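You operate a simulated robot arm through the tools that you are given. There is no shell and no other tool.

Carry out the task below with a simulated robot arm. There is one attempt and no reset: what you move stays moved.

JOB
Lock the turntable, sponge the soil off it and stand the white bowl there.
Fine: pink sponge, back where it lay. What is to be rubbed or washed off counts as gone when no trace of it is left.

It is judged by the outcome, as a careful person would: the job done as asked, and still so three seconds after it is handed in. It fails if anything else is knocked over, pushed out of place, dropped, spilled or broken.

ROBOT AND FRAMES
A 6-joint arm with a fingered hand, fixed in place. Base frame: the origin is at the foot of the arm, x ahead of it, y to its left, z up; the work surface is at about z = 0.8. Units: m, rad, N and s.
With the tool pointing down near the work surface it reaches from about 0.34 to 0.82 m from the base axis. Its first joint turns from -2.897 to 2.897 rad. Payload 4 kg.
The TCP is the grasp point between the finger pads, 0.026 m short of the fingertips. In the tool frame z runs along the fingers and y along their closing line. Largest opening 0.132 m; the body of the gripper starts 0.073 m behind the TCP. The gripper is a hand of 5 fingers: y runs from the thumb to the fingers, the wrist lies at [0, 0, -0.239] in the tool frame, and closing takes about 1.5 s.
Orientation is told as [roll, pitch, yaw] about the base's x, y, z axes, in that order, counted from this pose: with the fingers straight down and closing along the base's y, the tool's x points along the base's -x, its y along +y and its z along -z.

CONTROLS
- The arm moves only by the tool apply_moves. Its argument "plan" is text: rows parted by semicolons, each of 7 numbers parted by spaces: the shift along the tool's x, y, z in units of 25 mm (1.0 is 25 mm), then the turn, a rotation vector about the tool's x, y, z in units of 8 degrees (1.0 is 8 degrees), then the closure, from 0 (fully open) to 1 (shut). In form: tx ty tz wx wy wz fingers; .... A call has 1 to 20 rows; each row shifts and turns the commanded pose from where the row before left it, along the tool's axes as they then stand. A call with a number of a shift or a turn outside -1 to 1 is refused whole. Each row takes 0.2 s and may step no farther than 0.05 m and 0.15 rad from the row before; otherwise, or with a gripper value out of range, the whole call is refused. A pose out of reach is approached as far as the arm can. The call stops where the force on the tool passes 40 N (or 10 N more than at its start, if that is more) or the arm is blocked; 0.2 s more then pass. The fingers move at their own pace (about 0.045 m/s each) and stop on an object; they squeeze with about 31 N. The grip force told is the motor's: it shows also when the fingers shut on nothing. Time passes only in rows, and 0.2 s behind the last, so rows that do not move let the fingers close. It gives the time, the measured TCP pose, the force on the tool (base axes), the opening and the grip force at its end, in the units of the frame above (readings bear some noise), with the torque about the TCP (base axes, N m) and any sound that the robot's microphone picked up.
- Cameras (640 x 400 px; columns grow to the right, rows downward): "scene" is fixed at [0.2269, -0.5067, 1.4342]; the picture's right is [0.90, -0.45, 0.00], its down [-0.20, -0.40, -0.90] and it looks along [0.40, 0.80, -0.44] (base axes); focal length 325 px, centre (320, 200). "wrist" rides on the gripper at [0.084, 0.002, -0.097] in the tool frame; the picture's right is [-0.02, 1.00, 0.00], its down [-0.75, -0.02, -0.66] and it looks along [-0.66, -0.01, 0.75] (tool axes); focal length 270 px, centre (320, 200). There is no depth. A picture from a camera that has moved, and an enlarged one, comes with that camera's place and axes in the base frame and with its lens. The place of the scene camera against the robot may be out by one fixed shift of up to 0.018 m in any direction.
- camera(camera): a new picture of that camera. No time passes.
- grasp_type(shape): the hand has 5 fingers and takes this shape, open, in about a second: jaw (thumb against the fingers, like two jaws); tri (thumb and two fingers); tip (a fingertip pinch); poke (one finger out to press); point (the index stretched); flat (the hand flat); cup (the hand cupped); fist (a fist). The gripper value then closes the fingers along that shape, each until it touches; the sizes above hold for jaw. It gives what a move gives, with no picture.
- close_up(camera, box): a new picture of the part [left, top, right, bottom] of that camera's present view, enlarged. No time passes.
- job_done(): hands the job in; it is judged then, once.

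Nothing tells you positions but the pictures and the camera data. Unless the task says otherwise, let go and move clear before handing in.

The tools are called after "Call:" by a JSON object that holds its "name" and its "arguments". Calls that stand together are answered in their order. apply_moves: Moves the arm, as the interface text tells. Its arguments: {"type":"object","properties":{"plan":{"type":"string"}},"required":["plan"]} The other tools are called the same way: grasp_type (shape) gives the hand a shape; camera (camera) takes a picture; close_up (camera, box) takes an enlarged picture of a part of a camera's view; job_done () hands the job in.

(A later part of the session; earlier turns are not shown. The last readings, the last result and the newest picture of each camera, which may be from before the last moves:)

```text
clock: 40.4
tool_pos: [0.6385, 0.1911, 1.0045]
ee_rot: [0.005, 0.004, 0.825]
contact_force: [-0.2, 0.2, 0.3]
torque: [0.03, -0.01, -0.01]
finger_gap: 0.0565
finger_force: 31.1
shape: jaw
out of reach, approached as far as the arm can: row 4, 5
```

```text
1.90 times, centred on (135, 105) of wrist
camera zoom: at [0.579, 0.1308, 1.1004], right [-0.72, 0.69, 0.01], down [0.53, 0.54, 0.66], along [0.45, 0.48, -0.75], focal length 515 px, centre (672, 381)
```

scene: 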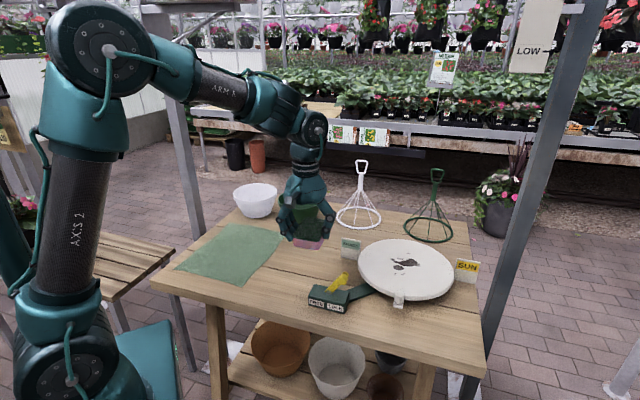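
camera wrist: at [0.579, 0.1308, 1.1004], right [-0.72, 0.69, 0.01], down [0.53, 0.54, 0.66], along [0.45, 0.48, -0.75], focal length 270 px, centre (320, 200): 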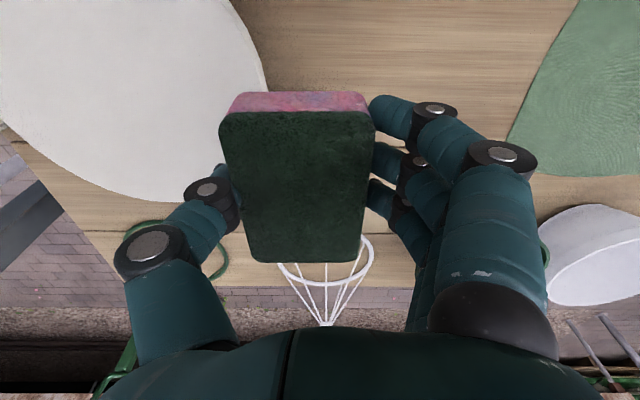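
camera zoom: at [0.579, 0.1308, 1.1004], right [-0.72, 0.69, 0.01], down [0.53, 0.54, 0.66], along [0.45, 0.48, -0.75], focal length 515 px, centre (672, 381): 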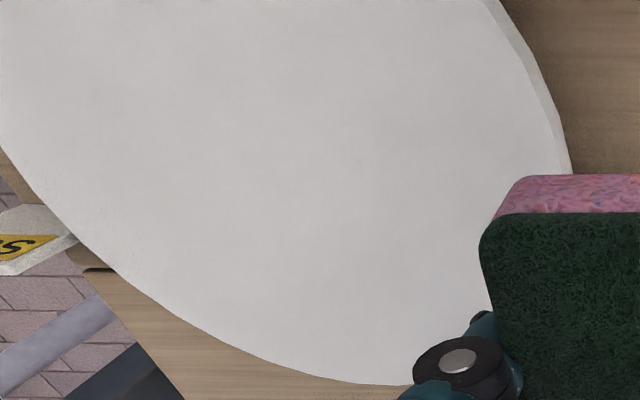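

The disc is spotless in both views. I'll carry the sponge back to its original spot, TCP target about (0.418, 0.186), and check above it before setting it down.

Call:
{"name": "apply_moves", "arguments": {"plan": "0.769 0.794 0 0 0 0 0.7;0.769 0.794 0 0 0 0 0.7;0.769 0.794 0 0 0 0 0.7;0.769 0.794 0 0 0 0 0.7;0.769 0.794 0 0 0 0 0.7;0.769 0.794 0 0 0 0 0.7;0.769 0.794 0 0 0 0 0.7;0.769 0.794 0 0 0 0 0.7;0 0 0.9 0 0 0 0.7;0 0 0.9 0 0 0 0.7;0 0 0.9 0 0 0 0.7;0 0 0.9 0 0 0 0.7;0 0 0.9 0 0 0 0.7;0 0 0.9 0 0 0 0.7;0 0 0 0 0 0 0.7"}}

Call:
{"name": "close_up", "arguments": {"camera": "scene", "box": [220, 210, 380, 330]}}

Call:
{"name": "camera", "arguments": {"camera": "wrist"}}

```text
clock: 43.6
tool_pos: [0.4164, 0.189, 0.8703]
ee_rot: [0.004, 0.001, 0.827]
contact_force: [-0.6, 0.2, 0.5]
torque: [0.01, 0.02, 0.02]
finger_gap: 0.0569
finger_force: 30.7
shape: jaw
```

```text
3.33 times, centred on (300, 270) of scene
camera zoom: at [0.2269, -0.5067, 1.4342], right [0.9, -0.45, 0.0], down [-0.2, -0.4, -0.9], along [0.4, 0.8, -0.44], focal length 1084 px, centre (387, -33)
```

zoom: 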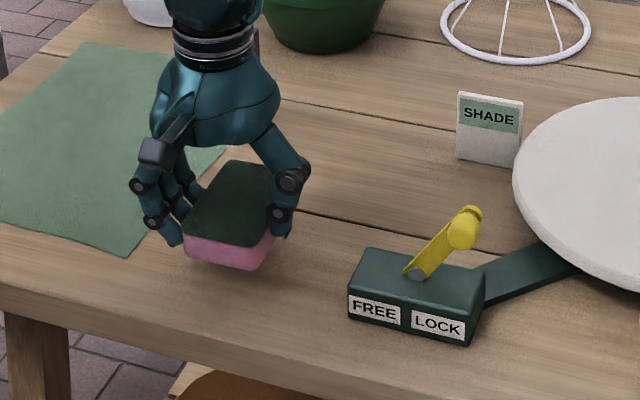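

```text
taken
camera wrist: at [0.3585, 0.1281, 0.9653], right [-0.72, 0.69, 0.01], down [0.53, 0.54, 0.66], along [0.45, 0.48, -0.75], focal length 270 px, centre (320, 200)
```

wrist: 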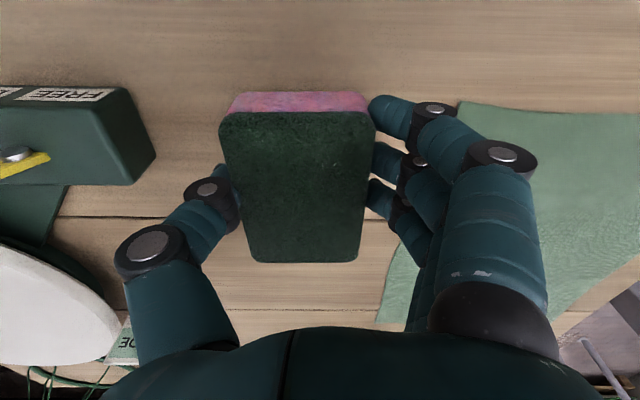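

Call:
{"name": "apply_moves", "arguments": {"plan": "0.04 -0.1 0.4 0 0 0 0.7;0 0 0.4 0 0 0 0.7;0 0 0.3 0 0 0 0.7;0 0 0 0 0 0 0.7"}}

Call:
{"name": "close_up", "arguments": {"camera": "scene", "box": [220, 210, 380, 330]}}

```text
clock: 44.6
tool_pos: [0.419, 0.1857, 0.8431]
ee_rot: [0.004, 0.003, 0.825]
contact_force: [-0.7, 0.0, 0.5]
torque: [-0.02, -0.02, 0.0]
finger_gap: 0.0568
finger_force: 31.0
shape: jaw
```

```text
3.33 times, centred on (300, 270) of scene
camera zoom: at [0.2269, -0.5067, 1.4342], right [0.9, -0.45, 0.0], down [-0.2, -0.4, -0.9], along [0.4, 0.8, -0.44], focal length 1084 px, centre (387, -33)
```

zoom: 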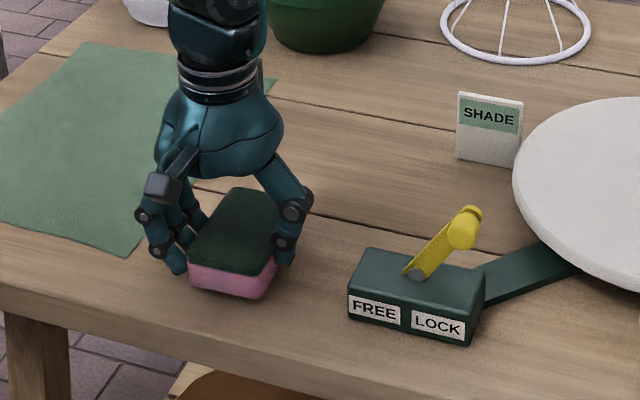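

Call:
{"name": "apply_moves", "arguments": {"plan": "0.1 0.08 0.1 0 0 0 0.7;0 0 0.06 0 0 0 0.7;0 0 0 0 0 0 0.7"}}

Call:
{"name": "close_up", "arguments": {"camera": "scene", "box": [220, 210, 380, 330]}}

```text
clock: 45.4
tool_pos: [0.4138, 0.1857, 0.8392]
ee_rot: [0.006, 0.003, 0.825]
contact_force: [-1.5, -0.1, 0.2]
torque: [0.0, -0.01, 0.02]
finger_gap: 0.0569
finger_force: 31.3
shape: jaw
```

```text
3.33 times, centred on (300, 270) of scene
camera zoom: at [0.2269, -0.5067, 1.4342], right [0.9, -0.45, 0.0], down [-0.2, -0.4, -0.9], along [0.4, 0.8, -0.44], focal length 1084 px, centre (387, -33)
```

zoom: 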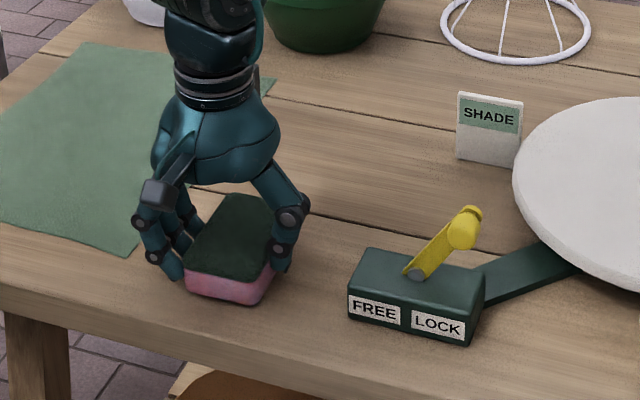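

Call:
{"name": "apply_moves", "arguments": {"plan": "0 -0.08 0.08 0 0 0 0.7;0 0 0 0 0 0 0.7"}}

```text
clock: 46.0
tool_pos: [0.4162, 0.1827, 0.8358]
ee_rot: [0.006, 0.001, 0.826]
contact_force: [-0.2, 0.5, -1.0]
torque: [0.02, -0.02, -0.01]
finger_gap: 0.057
finger_force: 31.0
shape: jaw
```

Call:
{"name": "apply_moves", "arguments": {"plan": "0 0 0.06 0 0 0 0.7;0 0 0 0 0 0 0.7"}}

Call:
{"name": "apply_moves", "arguments": {"plan": "0 0 0.06 0 0 0 0.7;0 0 0 0 0 0 0.7"}}

Call:
{"name": "close_up", "arguments": {"camera": "scene", "box": [220, 210, 380, 330]}}

```text
clock: 46.6
tool_pos: [0.4155, 0.182, 0.835]
ee_rot: [0.006, 0.002, 0.826]
contact_force: [0.7, 0.8, 5.4]
torque: [0.05, -0.03, 0.0]
finger_gap: 0.0567
finger_force: 31.0
shape: jaw
```

```text
clock: 47.2
tool_pos: [0.4181, 0.1823, 0.8335]
ee_rot: [0.006, 0.001, 0.825]
contact_force: [-4.8, -2.1, 29.1]
torque: [-0.17, -0.06, -0.03]
finger_gap: 0.0569
finger_force: 31.2
shape: jaw
```

```text
3.33 times, centred on (300, 270) of scene
camera zoom: at [0.2269, -0.5067, 1.4342], right [0.9, -0.45, 0.0], down [-0.2, -0.4, -0.9], along [0.4, 0.8, -0.44], focal length 1084 px, centre (387, -33)
```

zoom: 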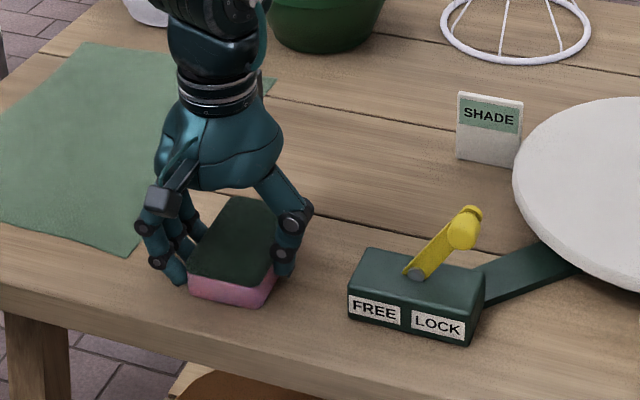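

The sponge is back on the table at its original outline. I'll relieve the pressure and open.

Call:
{"name": "apply_moves", "arguments": {"plan": "0 0 -0.05 0 0 0 0.7;0 0 0 0 0 0 0.3;0 0 0 0 0 0 0.3;0 0 0 0 0 0 0.3;0 0 0 0 0 0 0.3;0 0 0 0 0 0 0.3;0 0 -0.5 0 0 0 0.3;0 0 -1 0 0 0 0.3;0 0 -1 0 0 0 0.3;0 0 -1 0 0 0 0.3;0 0 -1 0 0 0 0.3;0 0 -1 0 0 0 0.3;0 0 -1 0 0 0 0.3;0 0 0 0 0 0 0"}}

Call:
{"name": "close_up", "arguments": {"camera": "scene", "box": [220, 210, 380, 330]}}

Call:
{"name": "camera", "arguments": {"camera": "wrist"}}

Call:
{"name": "close_up", "arguments": {"camera": "scene", "box": [160, 160, 360, 300]}}

```text
clock: 50.2
tool_pos: [0.4176, 0.1817, 0.9977]
ee_rot: [0.006, 0.002, 0.824]
contact_force: [0.6, 0.4, -0.7]
torque: [0.0, -0.01, 0.03]
finger_gap: 0.1262
finger_force: 0.1
shape: jaw
```

```text
3.33 times, centred on (300, 270) of scene
camera zoom: at [0.2269, -0.5067, 1.4342], right [0.9, -0.45, 0.0], down [-0.2, -0.4, -0.9], along [0.4, 0.8, -0.44], focal length 1084 px, centre (387, -33)
```

zoom: 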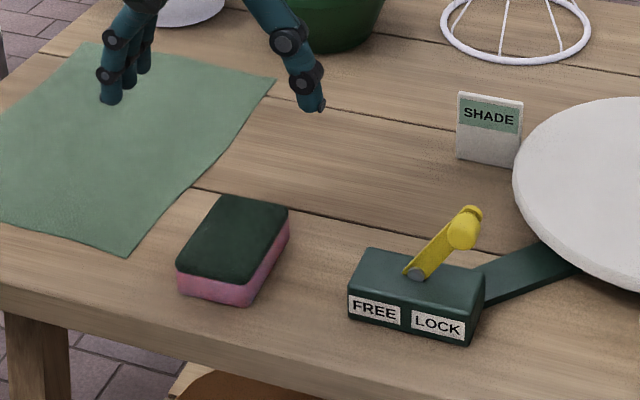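

```text
taken
camera wrist: at [0.3589, 0.1216, 1.0936], right [-0.72, 0.69, 0.01], down [0.53, 0.54, 0.66], along [0.45, 0.48, -0.75], focal length 270 px, centre (320, 200)
```

wrist: 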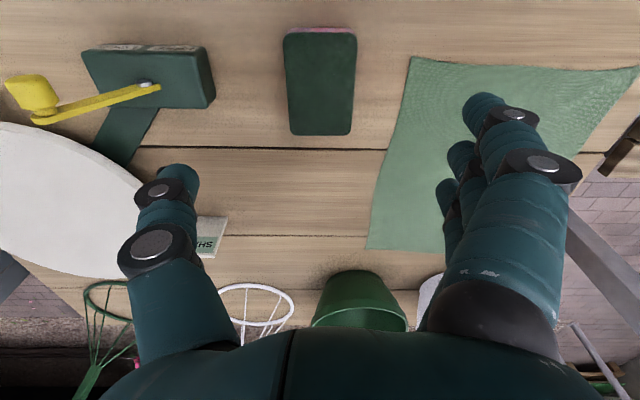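

```text
2.86 times, centred on (260, 230) of scene
camera zoom: at [0.2269, -0.5067, 1.4342], right [0.9, -0.45, 0.0], down [-0.2, -0.4, -0.9], along [0.4, 0.8, -0.44], focal length 929 px, centre (491, 114)
```

zoom: 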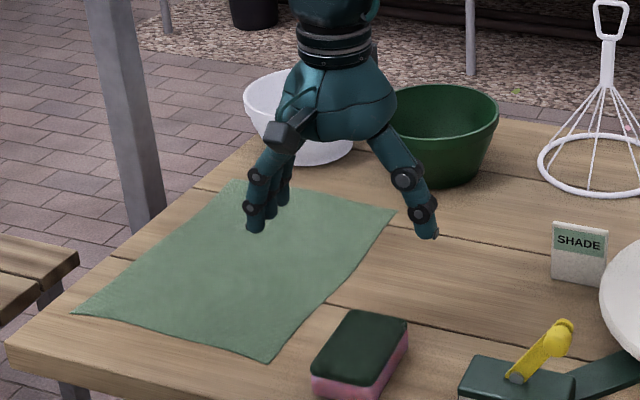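

The sponge lies within about 1 cm of its original place, pink side down. Next I'll move over toward the white bowl at roughly (0.505, 0.66) to measure it.

Call:
{"name": "apply_moves", "arguments": {"plan": "-0.955 0.8 -0.185 0 0 0 0;-0.955 0.8 -0.185 0 0 0 0;-0.955 0.8 -0.185 0 0 0 0;-0.955 0.8 -0.185 0 0 0 0;-0.955 0.8 -0.185 0 0 0 0;-0.955 0.8 -0.185 0 0 0 0;-0.955 0.8 -0.185 0 0 0 0;-0.955 0.8 -0.185 0 0 0 0;-0.955 0.8 -0.185 0 0 0 0;-0.955 0.8 -0.185 0 0 0 0;-0.955 0.8 -0.185 0 0 0 0;0 0 0 0 0 0 0"}}

Call:
{"name": "camera", "arguments": {"camera": "wrist"}}

Call:
{"name": "close_up", "arguments": {"camera": "scene", "box": [220, 150, 340, 240]}}

```text
clock: 52.8
tool_pos: [0.4338, 0.5233, 1.0467]
ee_rot: [0.006, 0.001, 0.826]
contact_force: [-0.9, 0.0, -0.2]
torque: [-0.02, -0.01, 0.0]
finger_gap: 0.1319
finger_force: 0.0
shape: jaw
```

```text
taken
camera wrist: at [0.3746, 0.463, 1.142], right [-0.72, 0.69, 0.01], down [0.53, 0.54, 0.66], along [0.45, 0.48, -0.76], focal length 270 px, centre (320, 200)
```

wrist: 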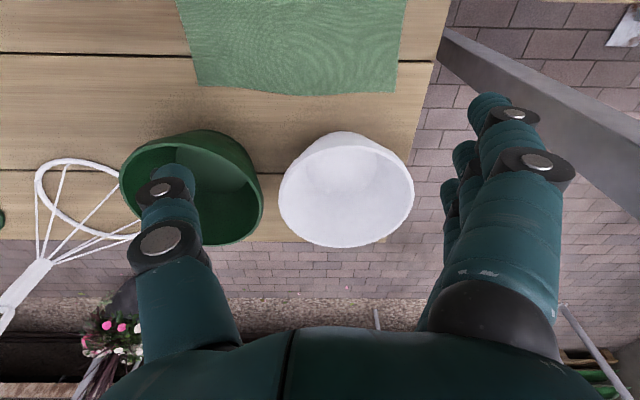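

```text
4.44 times, centred on (280, 195) of scene
camera zoom: at [0.2269, -0.5067, 1.4342], right [0.9, -0.45, 0.0], down [-0.2, -0.4, -0.9], along [0.4, 0.8, -0.44], focal length 1446 px, centre (498, 222)
```

zoom: 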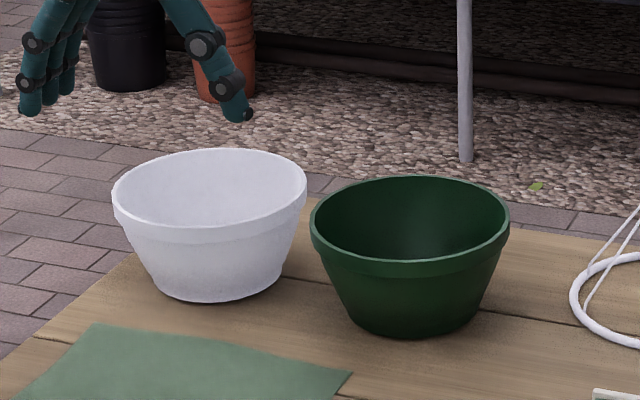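

Call:
{"name": "close_up", "arguments": {"camera": "wrist", "box": [240, 110, 440, 260]}}

```text
2.67 times, centred on (340, 185) of wrist
camera zoom: at [0.3746, 0.463, 1.142], right [-0.72, 0.69, 0.01], down [0.53, 0.54, 0.66], along [0.45, 0.48, -0.76], focal length 721 px, centre (267, 240)
```

zoom: 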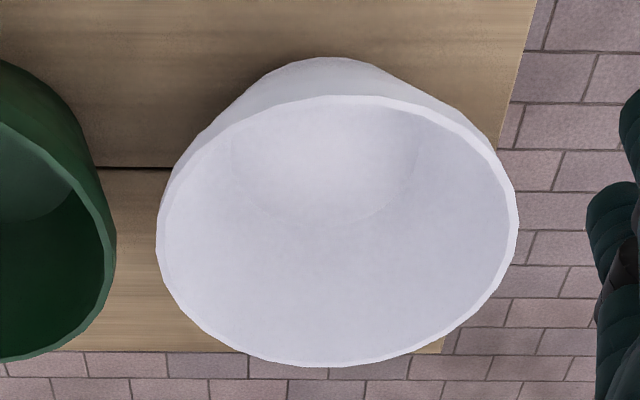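

The white bowl's rim is about 17.4 cm across at z ≈ 0.88, centred near (0.512, 0.652), with the green bowl only about 1 cm away on its right. I'll pinch the rim on the side facing the robot, so I'll turn the hand radially and tilt it 15° to follow the wall.

Call:
{"name": "apply_moves", "arguments": {"plan": "0 0 0 0 0 0.966 0;0 0 0 0 0 0.966 0;0 0 0 0 0 0.966 0;0 0 0 0 0 0.966 0;0 0 0 0 0 0.966 0;0 0 0 0 0 0.966 0;0 0 0 0 0 0.966 0;0 0 0 0 0 0.966 0;0 0 0 0 0 0.966 0;0 0 0 0 0 0.966 0;0 0 0 0 0 0.966 0;0 0 0 -0.94 0 0 0;0 0 0 -0.94 0 0 0;0 0 0 0 0 0 0"}}

Call:
{"name": "camera", "arguments": {"camera": "wrist"}}

Call:
{"name": "camera", "arguments": {"camera": "scene"}}

```text
clock: 55.8
tool_pos: [0.4344, 0.5248, 1.0487]
ee_rot: [0.262, 0.005, -0.66]
contact_force: [-0.3, -0.3, 0.5]
torque: [0.02, 0.01, -0.01]
finger_gap: 0.1318
finger_force: 0.0
shape: jaw
```

```text
taken
camera wrist: at [0.3526, 0.5585, 1.1414], right [0.61, 0.75, 0.26], down [0.48, -0.61, 0.63], along [0.63, -0.26, -0.73], focal length 270 px, centre (320, 200)
```

wrist: 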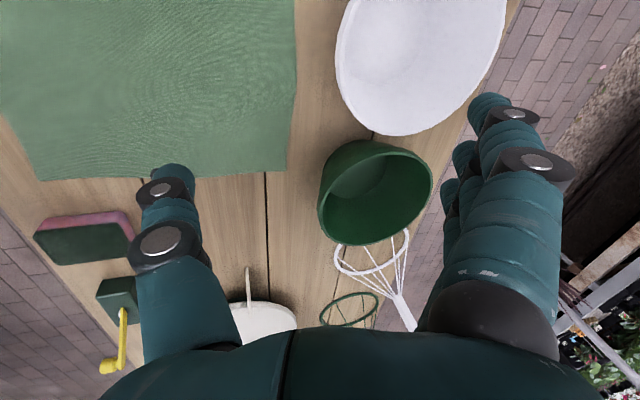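

```text
taken
```

scene: 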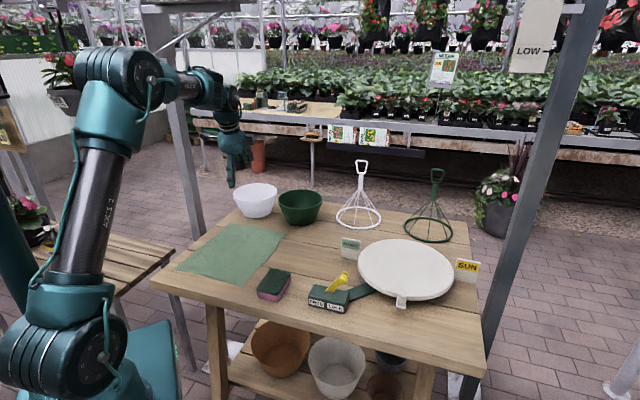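

Call:
{"name": "apply_moves", "arguments": {"plan": "0.35 0.36 0 0 0 0 0.35;0.35 0.35 0 0 0 0 0.35;0 0 0.9 0 0 0 0.35;0 0 0.9 0 0 0 0.35;0 0 0.9 0 0 0 0.35;0 0 0.9 0 0 0 0.35;0 0 0.8 0 0 0 0.35;0 0 0 0 0 0 0.35"}}

Call:
{"name": "camera", "arguments": {"camera": "wrist"}}

Call:
{"name": "close_up", "arguments": {"camera": "scene", "box": [200, 130, 340, 240]}}

```text
clock: 57.6
tool_pos: [0.4464, 0.5724, 0.9463]
ee_rot: [0.262, 0.005, -0.656]
contact_force: [0.2, 0.1, -0.1]
torque: [0.01, -0.01, 0.01]
finger_gap: 0.0862
finger_force: 0.2
shape: jaw
```

```text
taken
camera wrist: at [0.3659, 0.6055, 1.0388], right [0.61, 0.75, 0.26], down [0.49, -0.61, 0.63], along [0.63, -0.26, -0.73], focal length 270 px, centre (320, 200)
```

wrist: 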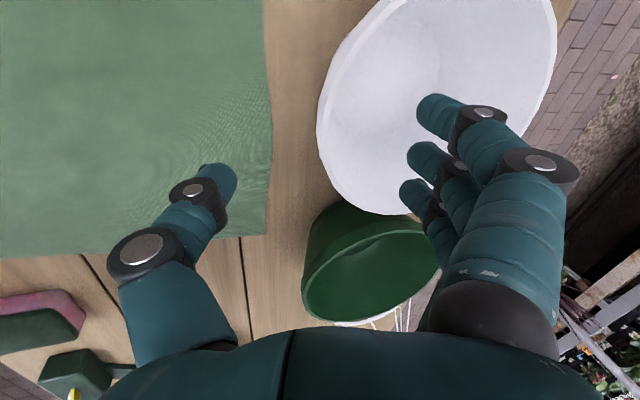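

```text
3.64 times, centred on (270, 185) of scene
camera zoom: at [0.2269, -0.5067, 1.4342], right [0.9, -0.45, 0.0], down [-0.2, -0.4, -0.9], along [0.4, 0.8, -0.44], focal length 1183 px, centre (502, 254)
```

zoom: 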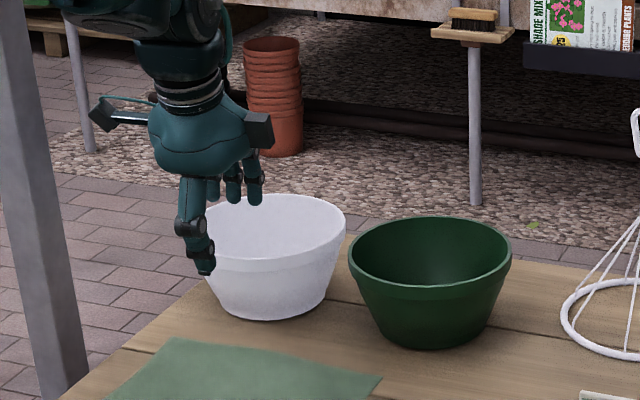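

The rim edge lies centred between thumb and fingers. I'll shift 5 mm inward and descend along the wall so the fingers go inside and the thumb outside.

Call:
{"name": "apply_moves", "arguments": {"plan": "0 0.2 0.5 0 0 0 0.35;0 0 0.7 0 0 0 0.35;0 0 0.7 0 0 0 0.35;0 0 0.7 0 0 0 0.35;0 0 0.6 0 0 0 0.35;0 0 0 0 0 0 0.35"}}

Call:
{"name": "camera", "arguments": {"camera": "wrist"}}

Call:
{"name": "close_up", "arguments": {"camera": "scene", "box": [200, 130, 340, 240]}}

```text
clock: 59.0
tool_pos: [0.4644, 0.5936, 0.8701]
ee_rot: [0.261, 0.005, -0.658]
contact_force: [-0.8, -0.9, 0.3]
torque: [-0.01, -0.01, 0.0]
finger_gap: 0.0866
finger_force: 0.1
shape: jaw
```

```text
taken
camera wrist: at [0.3824, 0.6265, 0.9625], right [0.61, 0.75, 0.26], down [0.49, -0.61, 0.63], along [0.63, -0.26, -0.73], focal length 270 px, centre (320, 200)
```

wrist: 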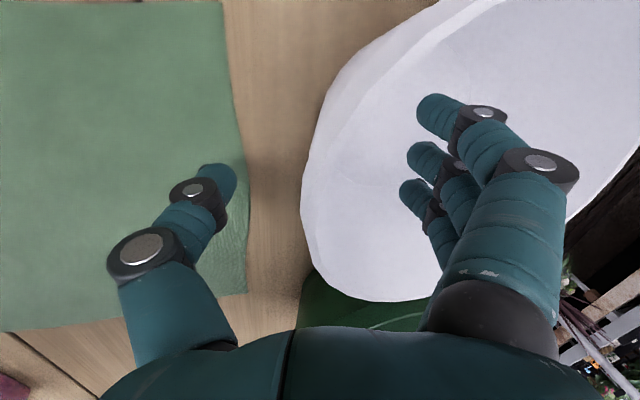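

```text
3.64 times, centred on (270, 185) of scene
camera zoom: at [0.2269, -0.5067, 1.4342], right [0.9, -0.45, 0.0], down [-0.2, -0.4, -0.9], along [0.4, 0.8, -0.44], focal length 1183 px, centre (502, 254)
```

zoom: 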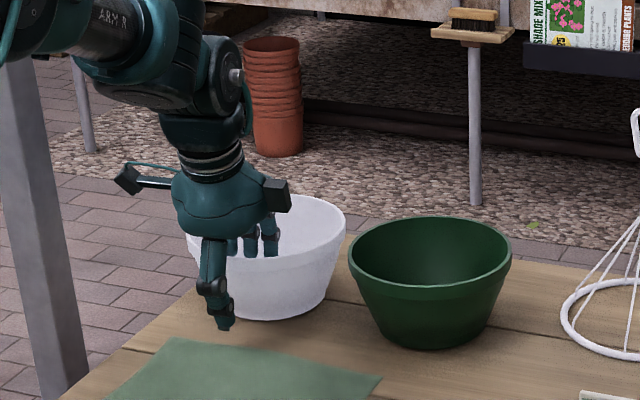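

The rim wall sits about 8 mm to the thumb side of the TCP, which matches where the digits actually meet. I'll go 8 mm lower and close on the wall.

Call:
{"name": "apply_moves", "arguments": {"plan": "0 0 0.35 0 0 0 0.35;0 0 0 0 0 0 0.6;0 0 0 0 0 0 0.8;0 0 0 0 0 0 1;0 0 0 0 0 0 1;0 0 0 0 0 0 1;0 0 0 0 0 0 1;0 0 0 0 0 0 1"}}

Call:
{"name": "camera", "arguments": {"camera": "wrist"}}

Call:
{"name": "close_up", "arguments": {"camera": "scene", "box": [200, 130, 340, 240]}}

```text
clock: 60.8
tool_pos: [0.464, 0.5948, 0.8622]
ee_rot: [0.261, 0.005, -0.658]
contact_force: [-0.5, 1.2, -0.3]
torque: [0.06, -0.07, 0.01]
finger_gap: 0.0048
finger_force: 30.7
shape: jaw
```

```text
taken
camera wrist: at [0.3837, 0.6279, 0.9554], right [0.61, 0.75, 0.26], down [0.49, -0.61, 0.63], along [0.63, -0.26, -0.73], focal length 270 px, centre (320, 200)
```

wrist: 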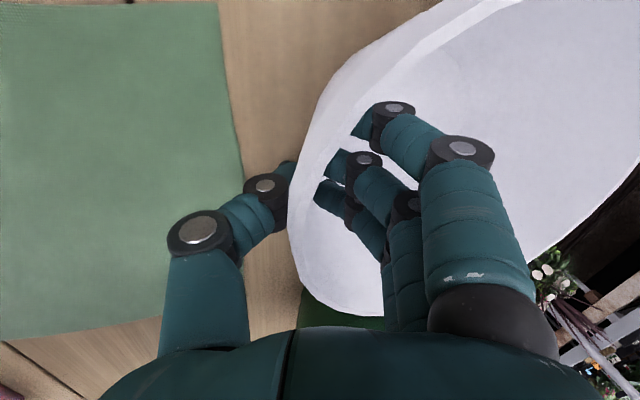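

```text
3.64 times, centred on (270, 185) of scene
camera zoom: at [0.2269, -0.5067, 1.4342], right [0.9, -0.45, 0.0], down [-0.2, -0.4, -0.9], along [0.4, 0.8, -0.44], focal length 1183 px, centre (502, 254)
```

zoom: 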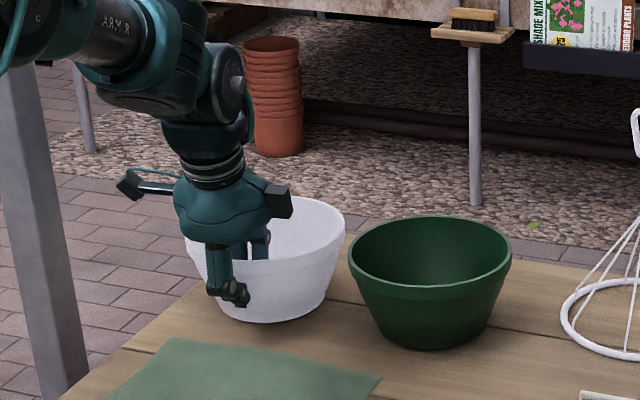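

Wall is pinched firmly (gap 4.8 mm, 31 N). I'll lift straight up slowly a few centimetres and check that the bowl hangs level.

Call:
{"name": "apply_moves", "arguments": {"plan": "0 0.05 -0.19 0 0 0 1;0 0.08 -0.29 0 0 0 1;0 0.1 -0.39 0 0 0 1;0 0.13 -0.48 0 0 0 1;0 0.13 -0.48 0 0 0 1;0 0 0 0 0 0 1"}}

Call:
{"name": "camera", "arguments": {"camera": "wrist"}}

Call:
{"name": "close_up", "arguments": {"camera": "scene", "box": [200, 130, 340, 240]}}

```text
clock: 62.2
tool_pos: [0.4633, 0.5948, 0.9094]
ee_rot: [0.259, 0.006, -0.658]
contact_force: [-0.1, 0.2, -1.0]
torque: [-0.06, 0.02, 0.0]
finger_gap: 0.0051
finger_force: 31.0
shape: jaw
```

```text
taken
camera wrist: at [0.383, 0.6281, 1.0027], right [0.61, 0.75, 0.26], down [0.49, -0.61, 0.63], along [0.63, -0.26, -0.73], focal length 270 px, centre (320, 200)
```

wrist: 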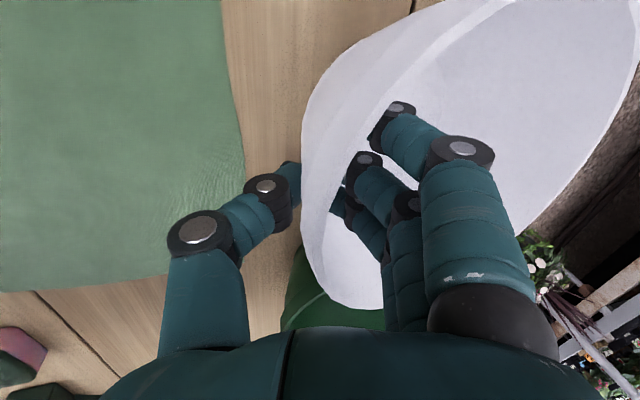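

```text
3.64 times, centred on (270, 185) of scene
camera zoom: at [0.2269, -0.5067, 1.4342], right [0.9, -0.45, 0.0], down [-0.2, -0.4, -0.9], along [0.4, 0.8, -0.44], focal length 1183 px, centre (502, 254)
```

zoom: 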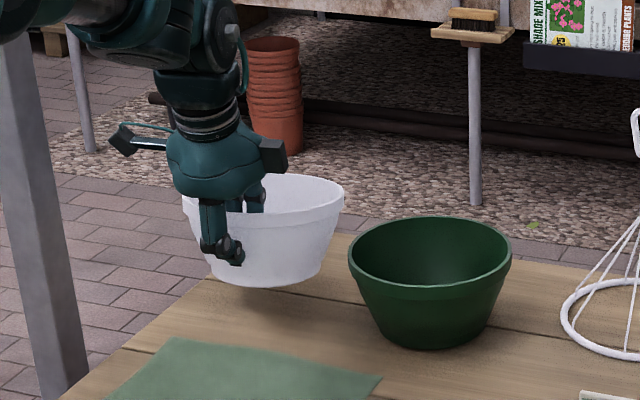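

Call:
{"name": "close_up", "arguments": {"camera": "scene", "box": [235, 165, 305, 215]}}

Call:
{"name": "apply_moves", "arguments": {"plan": "0 0 0 0 0 0 1;0 0 0 0 0 0 1;0 0 0 0 0 0 1"}}

Call:
{"name": "close_up", "arguments": {"camera": "scene", "box": [235, 165, 305, 215]}}

```text
8.00 times, centred on (270, 190) of scene
camera zoom: at [0.2269, -0.5067, 1.4342], right [0.9, -0.45, 0.0], down [-0.2, -0.4, -0.9], along [0.4, 0.8, -0.44], focal length 2602 px, centre (720, 280)
```

zoom: 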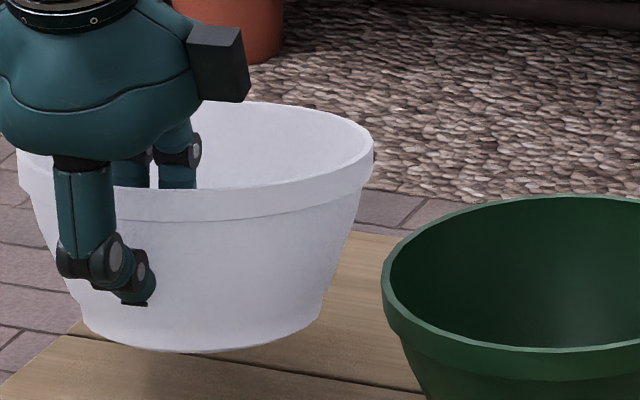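

```text
clock: 63.0
tool_pos: [0.4649, 0.5942, 0.91]
ee_rot: [0.26, 0.004, -0.658]
contact_force: [0.3, -0.2, -1.3]
torque: [-0.05, 0.05, -0.01]
finger_gap: 0.0053
finger_force: 30.9
shape: jaw
```

```text
8.00 times, centred on (270, 190) of scene
camera zoom: at [0.2269, -0.5067, 1.4342], right [0.9, -0.45, 0.0], down [-0.2, -0.4, -0.9], along [0.4, 0.8, -0.44], focal length 2602 px, centre (720, 280)
```

zoom: 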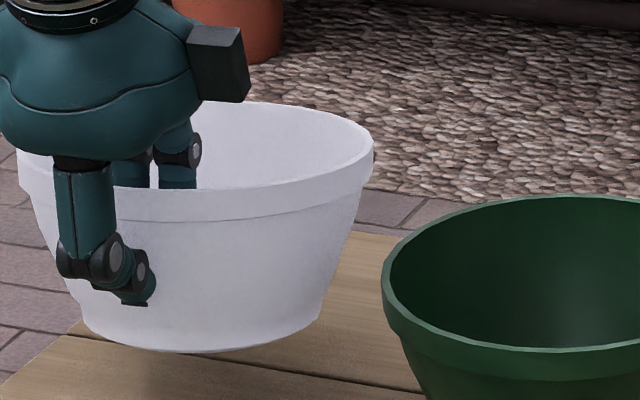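

The bowl hangs steady with only a slight tilt. I'll raise it well clear of everything and begin carrying it toward the turntable.

Call:
{"name": "apply_moves", "arguments": {"plan": "0 0.2 -0.75 0 0 0 1;0 0.26 -0.966 0 0 0 1;0 0.26 -0.966 0 0 0 1;0 0.26 -0.966 0 0 0 1;0 0.13 -0.48 0 0 0 1;-0.4 -0.22 -0.06 0 0 0 1;-0.8 -0.43 -0.115 0 0 0 1;-0.962 -0.521 -0.138 0 0 0 1;-0.962 -0.521 -0.138 0 0 0 1;-0.962 -0.521 -0.138 0 0 0 1;-0.962 -0.521 -0.138 0 0 0 1;-0.962 -0.521 -0.138 0 0 0 1;-0.962 -0.521 -0.138 0 0 0 1;-0.962 -0.521 -0.138 0 0 0 1;-0.8 -0.43 -0.115 0 0 0 1;-0.4 -0.22 -0.06 0 0 0 1;0 0 0 0 0 0 1"}}

Call:
{"name": "camera", "arguments": {"camera": "scene"}}

Call:
{"name": "camera", "arguments": {"camera": "wrist"}}

```text
clock: 66.6
tool_pos: [0.5682, 0.3519, 1.0145]
ee_rot: [0.261, 0.006, -0.658]
contact_force: [0.5, 0.6, -1.6]
torque: [-0.07, 0.04, 0.0]
finger_gap: 0.0051
finger_force: 31.3
shape: jaw
```

```text
taken
```

scene: 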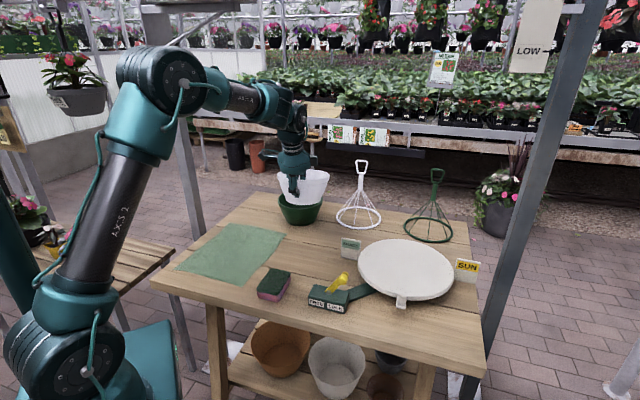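

```text
taken
camera wrist: at [0.4855, 0.3856, 1.1085], right [0.61, 0.75, 0.26], down [0.49, -0.61, 0.63], along [0.63, -0.26, -0.73], focal length 270 px, centre (320, 200)
```

wrist: 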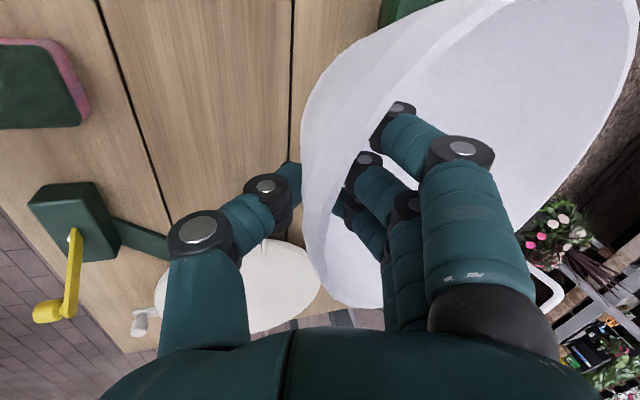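

The bowl is steady. Now I'll turn the hand about the vertical so it points radially toward the turntable.

Call:
{"name": "apply_moves", "arguments": {"plan": "0 0 0 0 -0.249 0.926 1;0 0 0 0 -0.249 0.926 1;0 0 0 0 -0.249 0.926 1;0 0 0 0 -0.249 0.926 1;0 0 0 0 -0.249 0.926 1;0 0 0 0 -0.249 0.926 1;0 0 0 0 0 0 1"}}

Call:
{"name": "camera", "arguments": {"camera": "wrist"}}

```text
clock: 68.2
tool_pos: [0.5676, 0.3519, 1.0156]
ee_rot: [0.257, 0.003, -1.466]
contact_force: [0.0, -0.7, -0.7]
torque: [0.0, 0.07, 0.0]
finger_gap: 0.0052
finger_force: 31.4
shape: jaw
```

```text
taken
camera wrist: at [0.5342, 0.4344, 1.1078], right [0.96, 0.08, 0.25], down [-0.1, -0.77, 0.63], along [0.25, -0.63, -0.73], focal length 270 px, centre (320, 200)
```

wrist: 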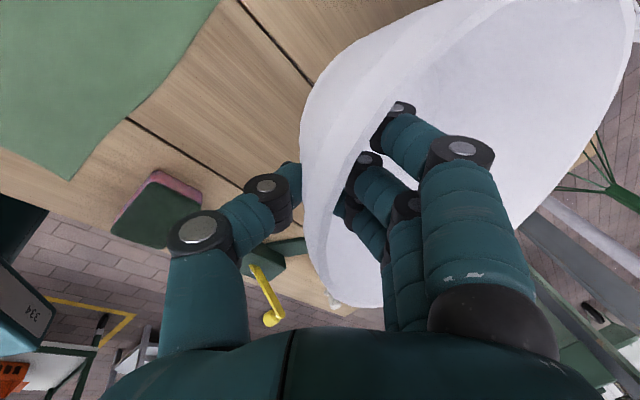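

Call:
{"name": "apply_moves", "arguments": {"plan": "-0.5 0.15 0.04 0 0 0 1;-0.93 0.275 0.072 0 0 0 1;-0.93 0.275 0.072 0 0 0 1;-0.93 0.275 0.072 0 0 0 1;-0.93 0.275 0.072 0 0 0 1;-0.93 0.275 0.072 0 0 0 1;-0.93 0.275 0.072 0 0 0 1;-0.93 0.275 0.072 0 0 0 1;-0.93 0.275 0.072 0 0 0 1;-0.93 0.275 0.072 0 0 0 1;-0.93 0.275 0.072 0 0 0 1;-0.93 0.275 0.072 0 0 0 1;-0.93 0.275 0.072 0 0 0 1;-0.43 0.12 0.036 0 0 0 1;0 0 0 0 0 0 1"}}

Call:
{"name": "camera", "arguments": {"camera": "wrist"}}

Call:
{"name": "camera", "arguments": {"camera": "scene"}}

Call:
{"name": "close_up", "arguments": {"camera": "scene", "box": [310, 160, 500, 310]}}

```text
clock: 71.4
tool_pos: [0.6931, 0.0618, 1.0138]
ee_rot: [0.257, 0.005, -1.461]
contact_force: [-0.1, -0.5, -1.6]
torque: [-0.02, 0.07, 0.01]
finger_gap: 0.005
finger_force: 31.1
shape: jaw
```

```text
taken
camera wrist: at [0.6599, 0.1444, 1.1071], right [0.96, 0.08, 0.25], down [-0.1, -0.77, 0.63], along [0.25, -0.63, -0.73], focal length 270 px, centre (320, 200)
```

wrist: 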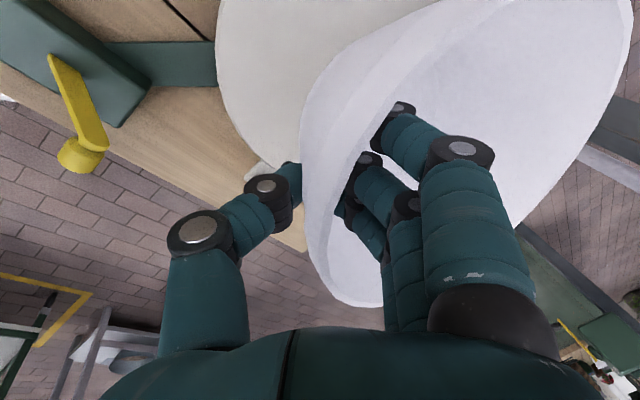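

```text
taken
```

scene: 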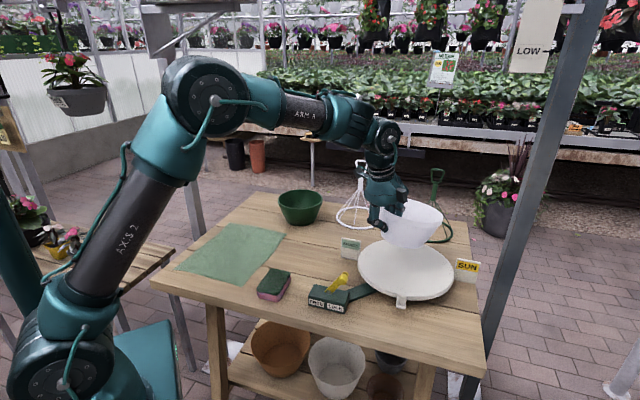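

```text
2.67 times, centred on (405, 235) of scene
camera zoom: at [0.2269, -0.5067, 1.4342], right [0.9, -0.45, 0.0], down [-0.2, -0.4, -0.9], along [0.4, 0.8, -0.44], focal length 867 px, centre (93, 107)
```

zoom: 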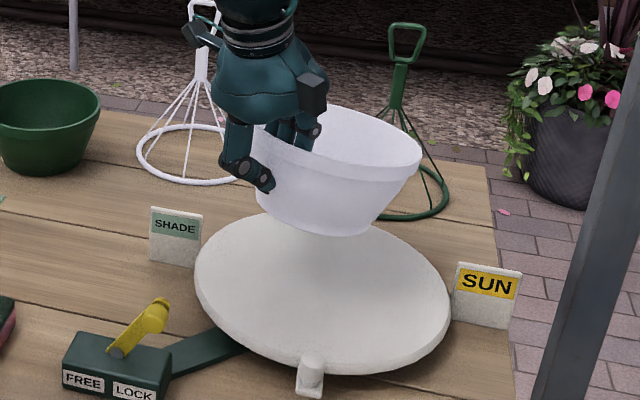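

The bowl's far side droops about 8° from the pinch. I'll tilt the hand back up by that much to level it before setting down.

Call:
{"name": "apply_moves", "arguments": {"plan": "0 0 0 -0.5 0 0 1;0 0 0 -0.5 0 0 1;0 0 0 0 0 0 1"}}

Call:
{"name": "close_up", "arguments": {"camera": "scene", "box": [310, 160, 500, 310]}}

Call:
{"name": "close_up", "arguments": {"camera": "scene", "box": [360, 180, 460, 250]}}

```text
clock: 72.2
tool_pos: [0.6928, 0.063, 1.0146]
ee_rot: [0.398, 0.004, -1.463]
contact_force: [0.2, 0.6, -1.6]
torque: [-0.02, 0.09, 0.04]
finger_gap: 0.0053
finger_force: 31.1
shape: jaw
```

```text
2.67 times, centred on (405, 235) of scene
camera zoom: at [0.2269, -0.5067, 1.4342], right [0.9, -0.45, 0.0], down [-0.2, -0.4, -0.9], along [0.4, 0.8, -0.44], focal length 867 px, centre (93, 107)
```

zoom: 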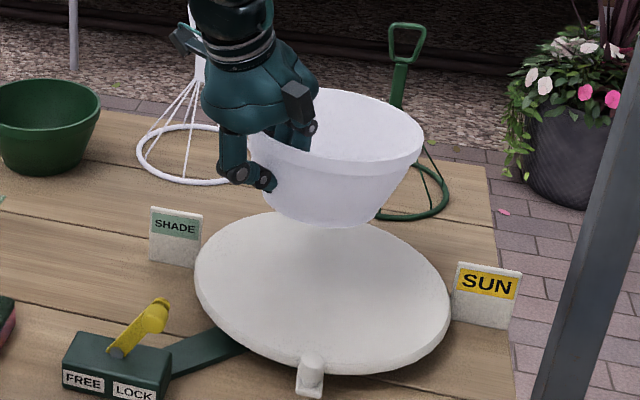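

```text
5.71 times, centred on (410, 215) of scene
camera zoom: at [0.2269, -0.5067, 1.4342], right [0.9, -0.45, 0.0], down [-0.2, -0.4, -0.9], along [0.4, 0.8, -0.44], focal length 1859 px, centre (-194, 114)
```

zoom: 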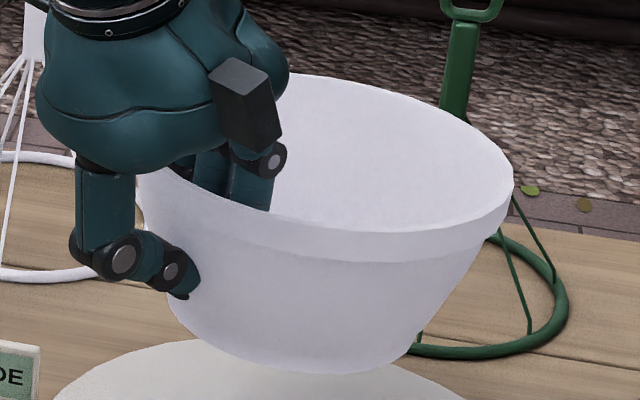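

The bowl is level and lined up over the disc's centre. I'll lower it to just above the surface, then touch down in small steps.

Call:
{"name": "apply_moves", "arguments": {"plan": "0 -0.31 0.738 0 0 0 1;0 -0.31 0.738 0 0 0 1;0 -0.31 0.738 0 0 0 1;0 -0.31 0.738 0 0 0 1;0 0 0 0 0 0 1"}}

Call:
{"name": "close_up", "arguments": {"camera": "scene", "box": [330, 190, 490, 310]}}

```text
clock: 73.4
tool_pos: [0.6924, 0.0633, 0.9349]
ee_rot: [0.396, 0.005, -1.463]
contact_force: [0.5, -0.4, -1.4]
torque: [0.03, 0.12, 0.0]
finger_gap: 0.0052
finger_force: 30.6
shape: jaw
```

```text
3.33 times, centred on (410, 250) of scene
camera zoom: at [0.2269, -0.5067, 1.4342], right [0.9, -0.45, 0.0], down [-0.2, -0.4, -0.9], along [0.4, 0.8, -0.44], focal length 1084 px, centre (20, 33)
```

zoom: 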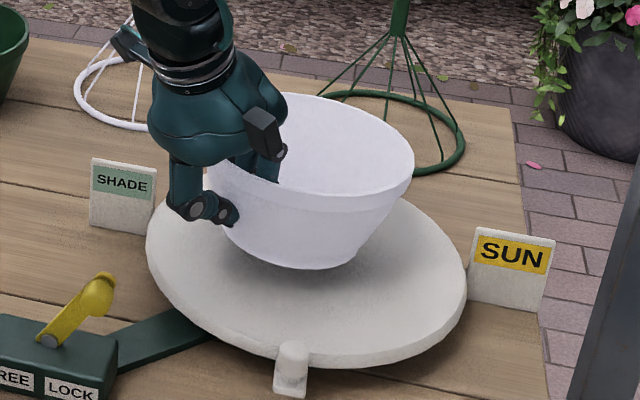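

Call:
{"name": "apply_moves", "arguments": {"plan": "0 -0.1 0.23 0 0 0 1;0 -0.1 0.23 0 0 0 1;0 -0.06 0.14 0 0 0 1;0 0 0 0 0 0 1"}}

```text
clock: 74.4
tool_pos: [0.6919, 0.0615, 0.9172]
ee_rot: [0.395, 0.003, -1.462]
contact_force: [0.6, -0.4, -0.9]
torque: [0.0, 0.06, 0.01]
finger_gap: 0.005
finger_force: 31.0
shape: jaw
```

Call:
{"name": "apply_moves", "arguments": {"plan": "0 -0.047 0.11 0 0 0 1;0 0 0 0 0 0 1"}}

Call:
{"name": "apply_moves", "arguments": {"plan": "0 -0.047 0.11 0 0 0 1;0 0 0 0 0 0 1"}}

Call:
{"name": "close_up", "arguments": {"camera": "scene", "box": [330, 190, 490, 310]}}

```text
clock: 75.0
tool_pos: [0.6913, 0.0632, 0.9141]
ee_rot: [0.397, 0.004, -1.462]
contact_force: [-0.2, -0.6, -2.0]
torque: [-0.02, 0.1, 0.01]
finger_gap: 0.0051
finger_force: 31.1
shape: jaw
```

```text
clock: 75.6
tool_pos: [0.6921, 0.0628, 0.9115]
ee_rot: [0.396, 0.005, -1.461]
contact_force: [-0.1, 0.5, -0.6]
torque: [0.0, 0.02, -0.03]
finger_gap: 0.0054
finger_force: 31.0
shape: jaw
```

```text
3.33 times, centred on (410, 250) of scene
camera zoom: at [0.2269, -0.5067, 1.4342], right [0.9, -0.45, 0.0], down [-0.2, -0.4, -0.9], along [0.4, 0.8, -0.44], focal length 1084 px, centre (20, 33)
```

zoom: 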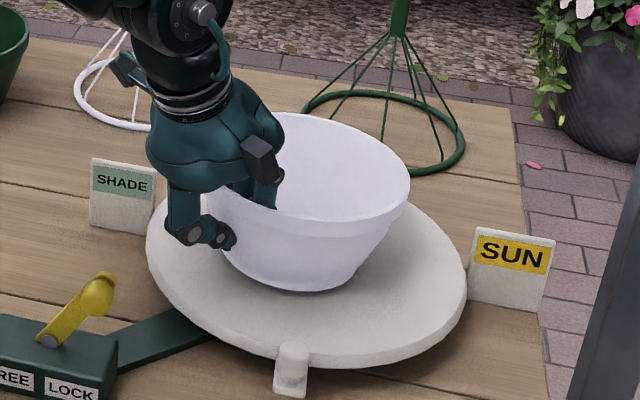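

Call:
{"name": "apply_moves", "arguments": {"plan": "0 -0.03 0.07 0 0 0 1;0 0 0 0 0 0 1"}}

Call:
{"name": "apply_moves", "arguments": {"plan": "0 -0.03 0.07 0 0 0 1;0 0 0 0 0 0 1"}}

Call:
{"name": "close_up", "arguments": {"camera": "scene", "box": [360, 210, 450, 280]}}

```text
clock: 76.2
tool_pos: [0.6914, 0.0628, 0.9103]
ee_rot: [0.398, 0.004, -1.463]
contact_force: [0.2, -0.6, -0.5]
torque: [-0.03, 0.02, -0.01]
finger_gap: 0.0052
finger_force: 31.1
shape: jaw
```

```text
clock: 76.8
tool_pos: [0.6924, 0.0628, 0.9078]
ee_rot: [0.396, 0.002, -1.463]
contact_force: [-0.5, 0.0, -0.7]
torque: [0.02, -0.02, 0.01]
finger_gap: 0.0049
finger_force: 30.9
shape: jaw
```

```text
5.71 times, centred on (405, 245) of scene
camera zoom: at [0.2269, -0.5067, 1.4342], right [0.9, -0.45, 0.0], down [-0.2, -0.4, -0.9], along [0.4, 0.8, -0.44], focal length 1859 px, centre (-166, -57)
```

zoom: 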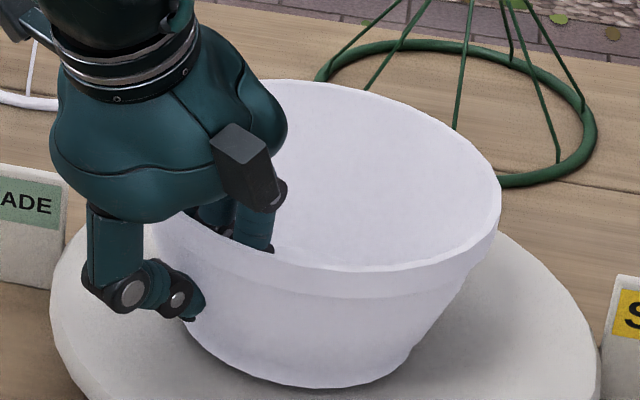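

Call:
{"name": "apply_moves", "arguments": {"plan": "0 -0.03 0.07 0 0 0 1;0 0 0 0 0 0 1"}}

Call:
{"name": "apply_moves", "arguments": {"plan": "0 -0.03 0.07 0 0 0 1;0 0 0 0 0 0 1"}}

Call:
{"name": "close_up", "arguments": {"camera": "scene", "box": [360, 210, 450, 280]}}

```text
clock: 77.4
tool_pos: [0.6902, 0.062, 0.9062]
ee_rot: [0.395, 0.002, -1.463]
contact_force: [-0.2, -0.2, 2.0]
torque: [0.07, -0.08, 0.01]
finger_gap: 0.0054
finger_force: 31.6
shape: jaw
```

```text
clock: 78.0
tool_pos: [0.6908, 0.0635, 0.9054]
ee_rot: [0.4, 0.003, -1.463]
contact_force: [-2.6, -1.2, 19.9]
torque: [0.08, -0.12, -0.02]
finger_gap: 0.0052
finger_force: 30.8
shape: jaw
```

```text
5.71 times, centred on (405, 245) of scene
camera zoom: at [0.2269, -0.5067, 1.4342], right [0.9, -0.45, 0.0], down [-0.2, -0.4, -0.9], along [0.4, 0.8, -0.44], focal length 1859 px, centre (-166, -57)
```

zoom: 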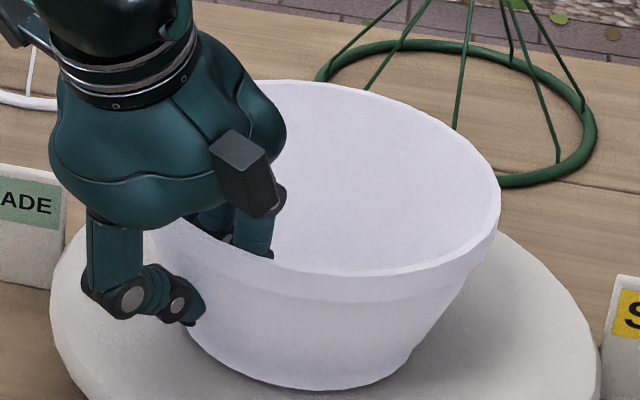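

It's standing firmly (20 N). I'll relieve the pressure, open, and check before withdrawing.

Call:
{"name": "apply_moves", "arguments": {"plan": "0 0.02 -0.05 0 0 0 1;0 0 0 0 0 0 0.9;0 0 0 0 0 0 0.8;0 0 0 0 0 0 0.7;0 0 0 0 0 0 0.6;0 0 0 0 0 0 0.5;0 0 0 0 0 0 0.5;0 0 0 0 0 0 0.5"}}

Call:
{"name": "camera", "arguments": {"camera": "wrist"}}

Call:
{"name": "close_up", "arguments": {"camera": "scene", "box": [360, 210, 450, 280]}}

```text
clock: 79.8
tool_pos: [0.6912, 0.0623, 0.9052]
ee_rot: [0.396, 0.002, -1.462]
contact_force: [-0.7, 0.2, 0.5]
torque: [0.0, 0.0, -0.02]
finger_gap: 0.0648
finger_force: 0.1
shape: jaw
```

```text
taken
camera wrist: at [0.6455, 0.1431, 0.994], right [0.92, 0.08, 0.39], down [-0.18, -0.78, 0.6], along [0.35, -0.62, -0.7], focal length 270 px, centre (320, 200)
```

wrist: 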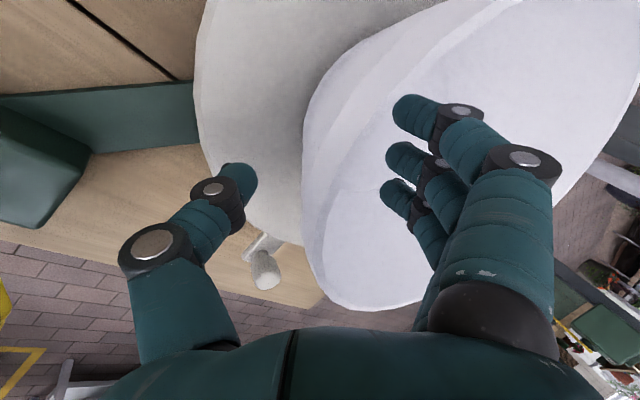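

```text
5.71 times, centred on (405, 245) of scene
camera zoom: at [0.2269, -0.5067, 1.4342], right [0.9, -0.45, 0.0], down [-0.2, -0.4, -0.9], along [0.4, 0.8, -0.44], focal length 1859 px, centre (-166, -57)
```

zoom: 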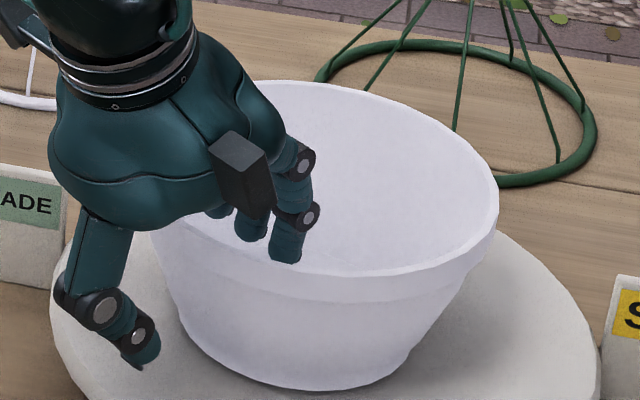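

Both sides are clear of the wall. I'll withdraw along the wall direction and up.

Call:
{"name": "apply_moves", "arguments": {"plan": "0 0 -0.4 0 0 0 0.5;0 0 -0.8 0 0 0 0.5;0 0 -0.9 0 0 0 0.5;0 0 -0.9 0 0 0 0.5;0 0 -0.9 0 0 0 0.5;0 0 -0.9 0 0 0 0.5;0 0 -0.9 0 0 0 0.5;0 -0.5 -0.8 0 0 0 0.5;0 -0.8 -0.5 0 0 0 0.5;0 -0.8 -0.5 0 0 0 0.5;0 -0.8 -0.5 0 0 0 0.5;0 -0.8 -0.5 0 0 0 0.3;0 -0.8 -0.5 0 0 0 0;0 0 0 0 0 0 0"}}

Call:
{"name": "camera", "arguments": {"camera": "scene"}}

Call:
{"name": "close_up", "arguments": {"camera": "scene", "box": [240, 190, 500, 330]}}

Call:
{"name": "camera", "arguments": {"camera": "wrist"}}

```text
clock: 82.8
tool_pos: [0.5031, 0.0422, 1.0687]
ee_rot: [0.396, 0.004, -1.462]
contact_force: [0.9, 0.1, -0.9]
torque: [-0.02, 0.02, -0.01]
finger_gap: 0.1319
finger_force: 0.0
shape: jaw
```

```text
taken
```

scene: 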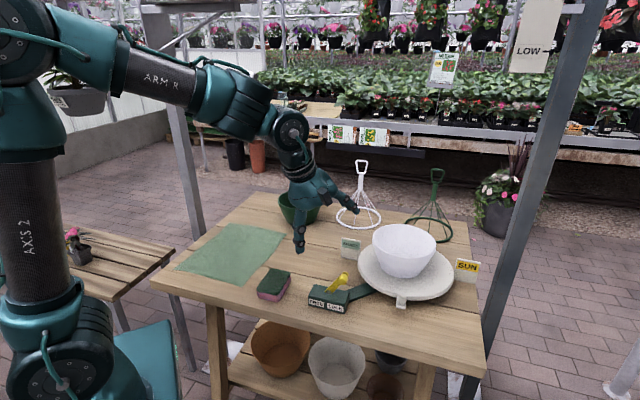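

```text
2.46 times, centred on (370, 260) of scene
camera zoom: at [0.2269, -0.5067, 1.4342], right [0.9, -0.45, 0.0], down [-0.2, -0.4, -0.9], along [0.4, 0.8, -0.44], focal length 801 px, centre (197, 52)
```

zoom: 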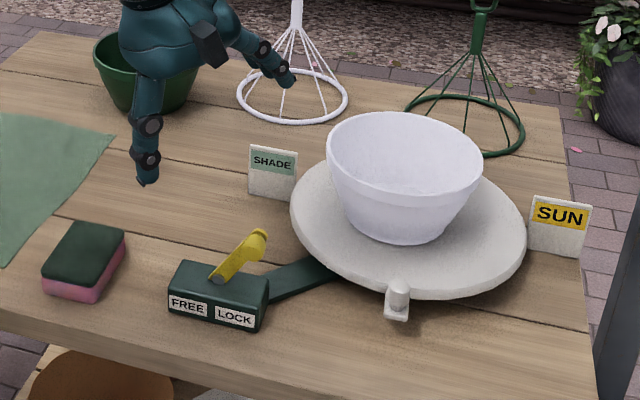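

```text
taken
camera wrist: at [0.4581, 0.1233, 1.1574], right [0.92, 0.08, 0.39], down [-0.18, -0.78, 0.6], along [0.35, -0.62, -0.7], focal length 270 px, centre (320, 200)
```

wrist: 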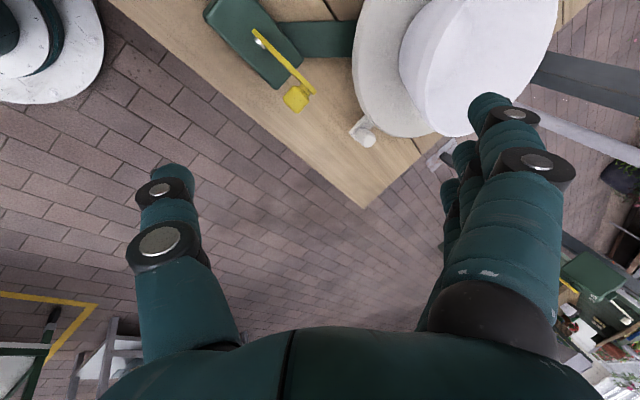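

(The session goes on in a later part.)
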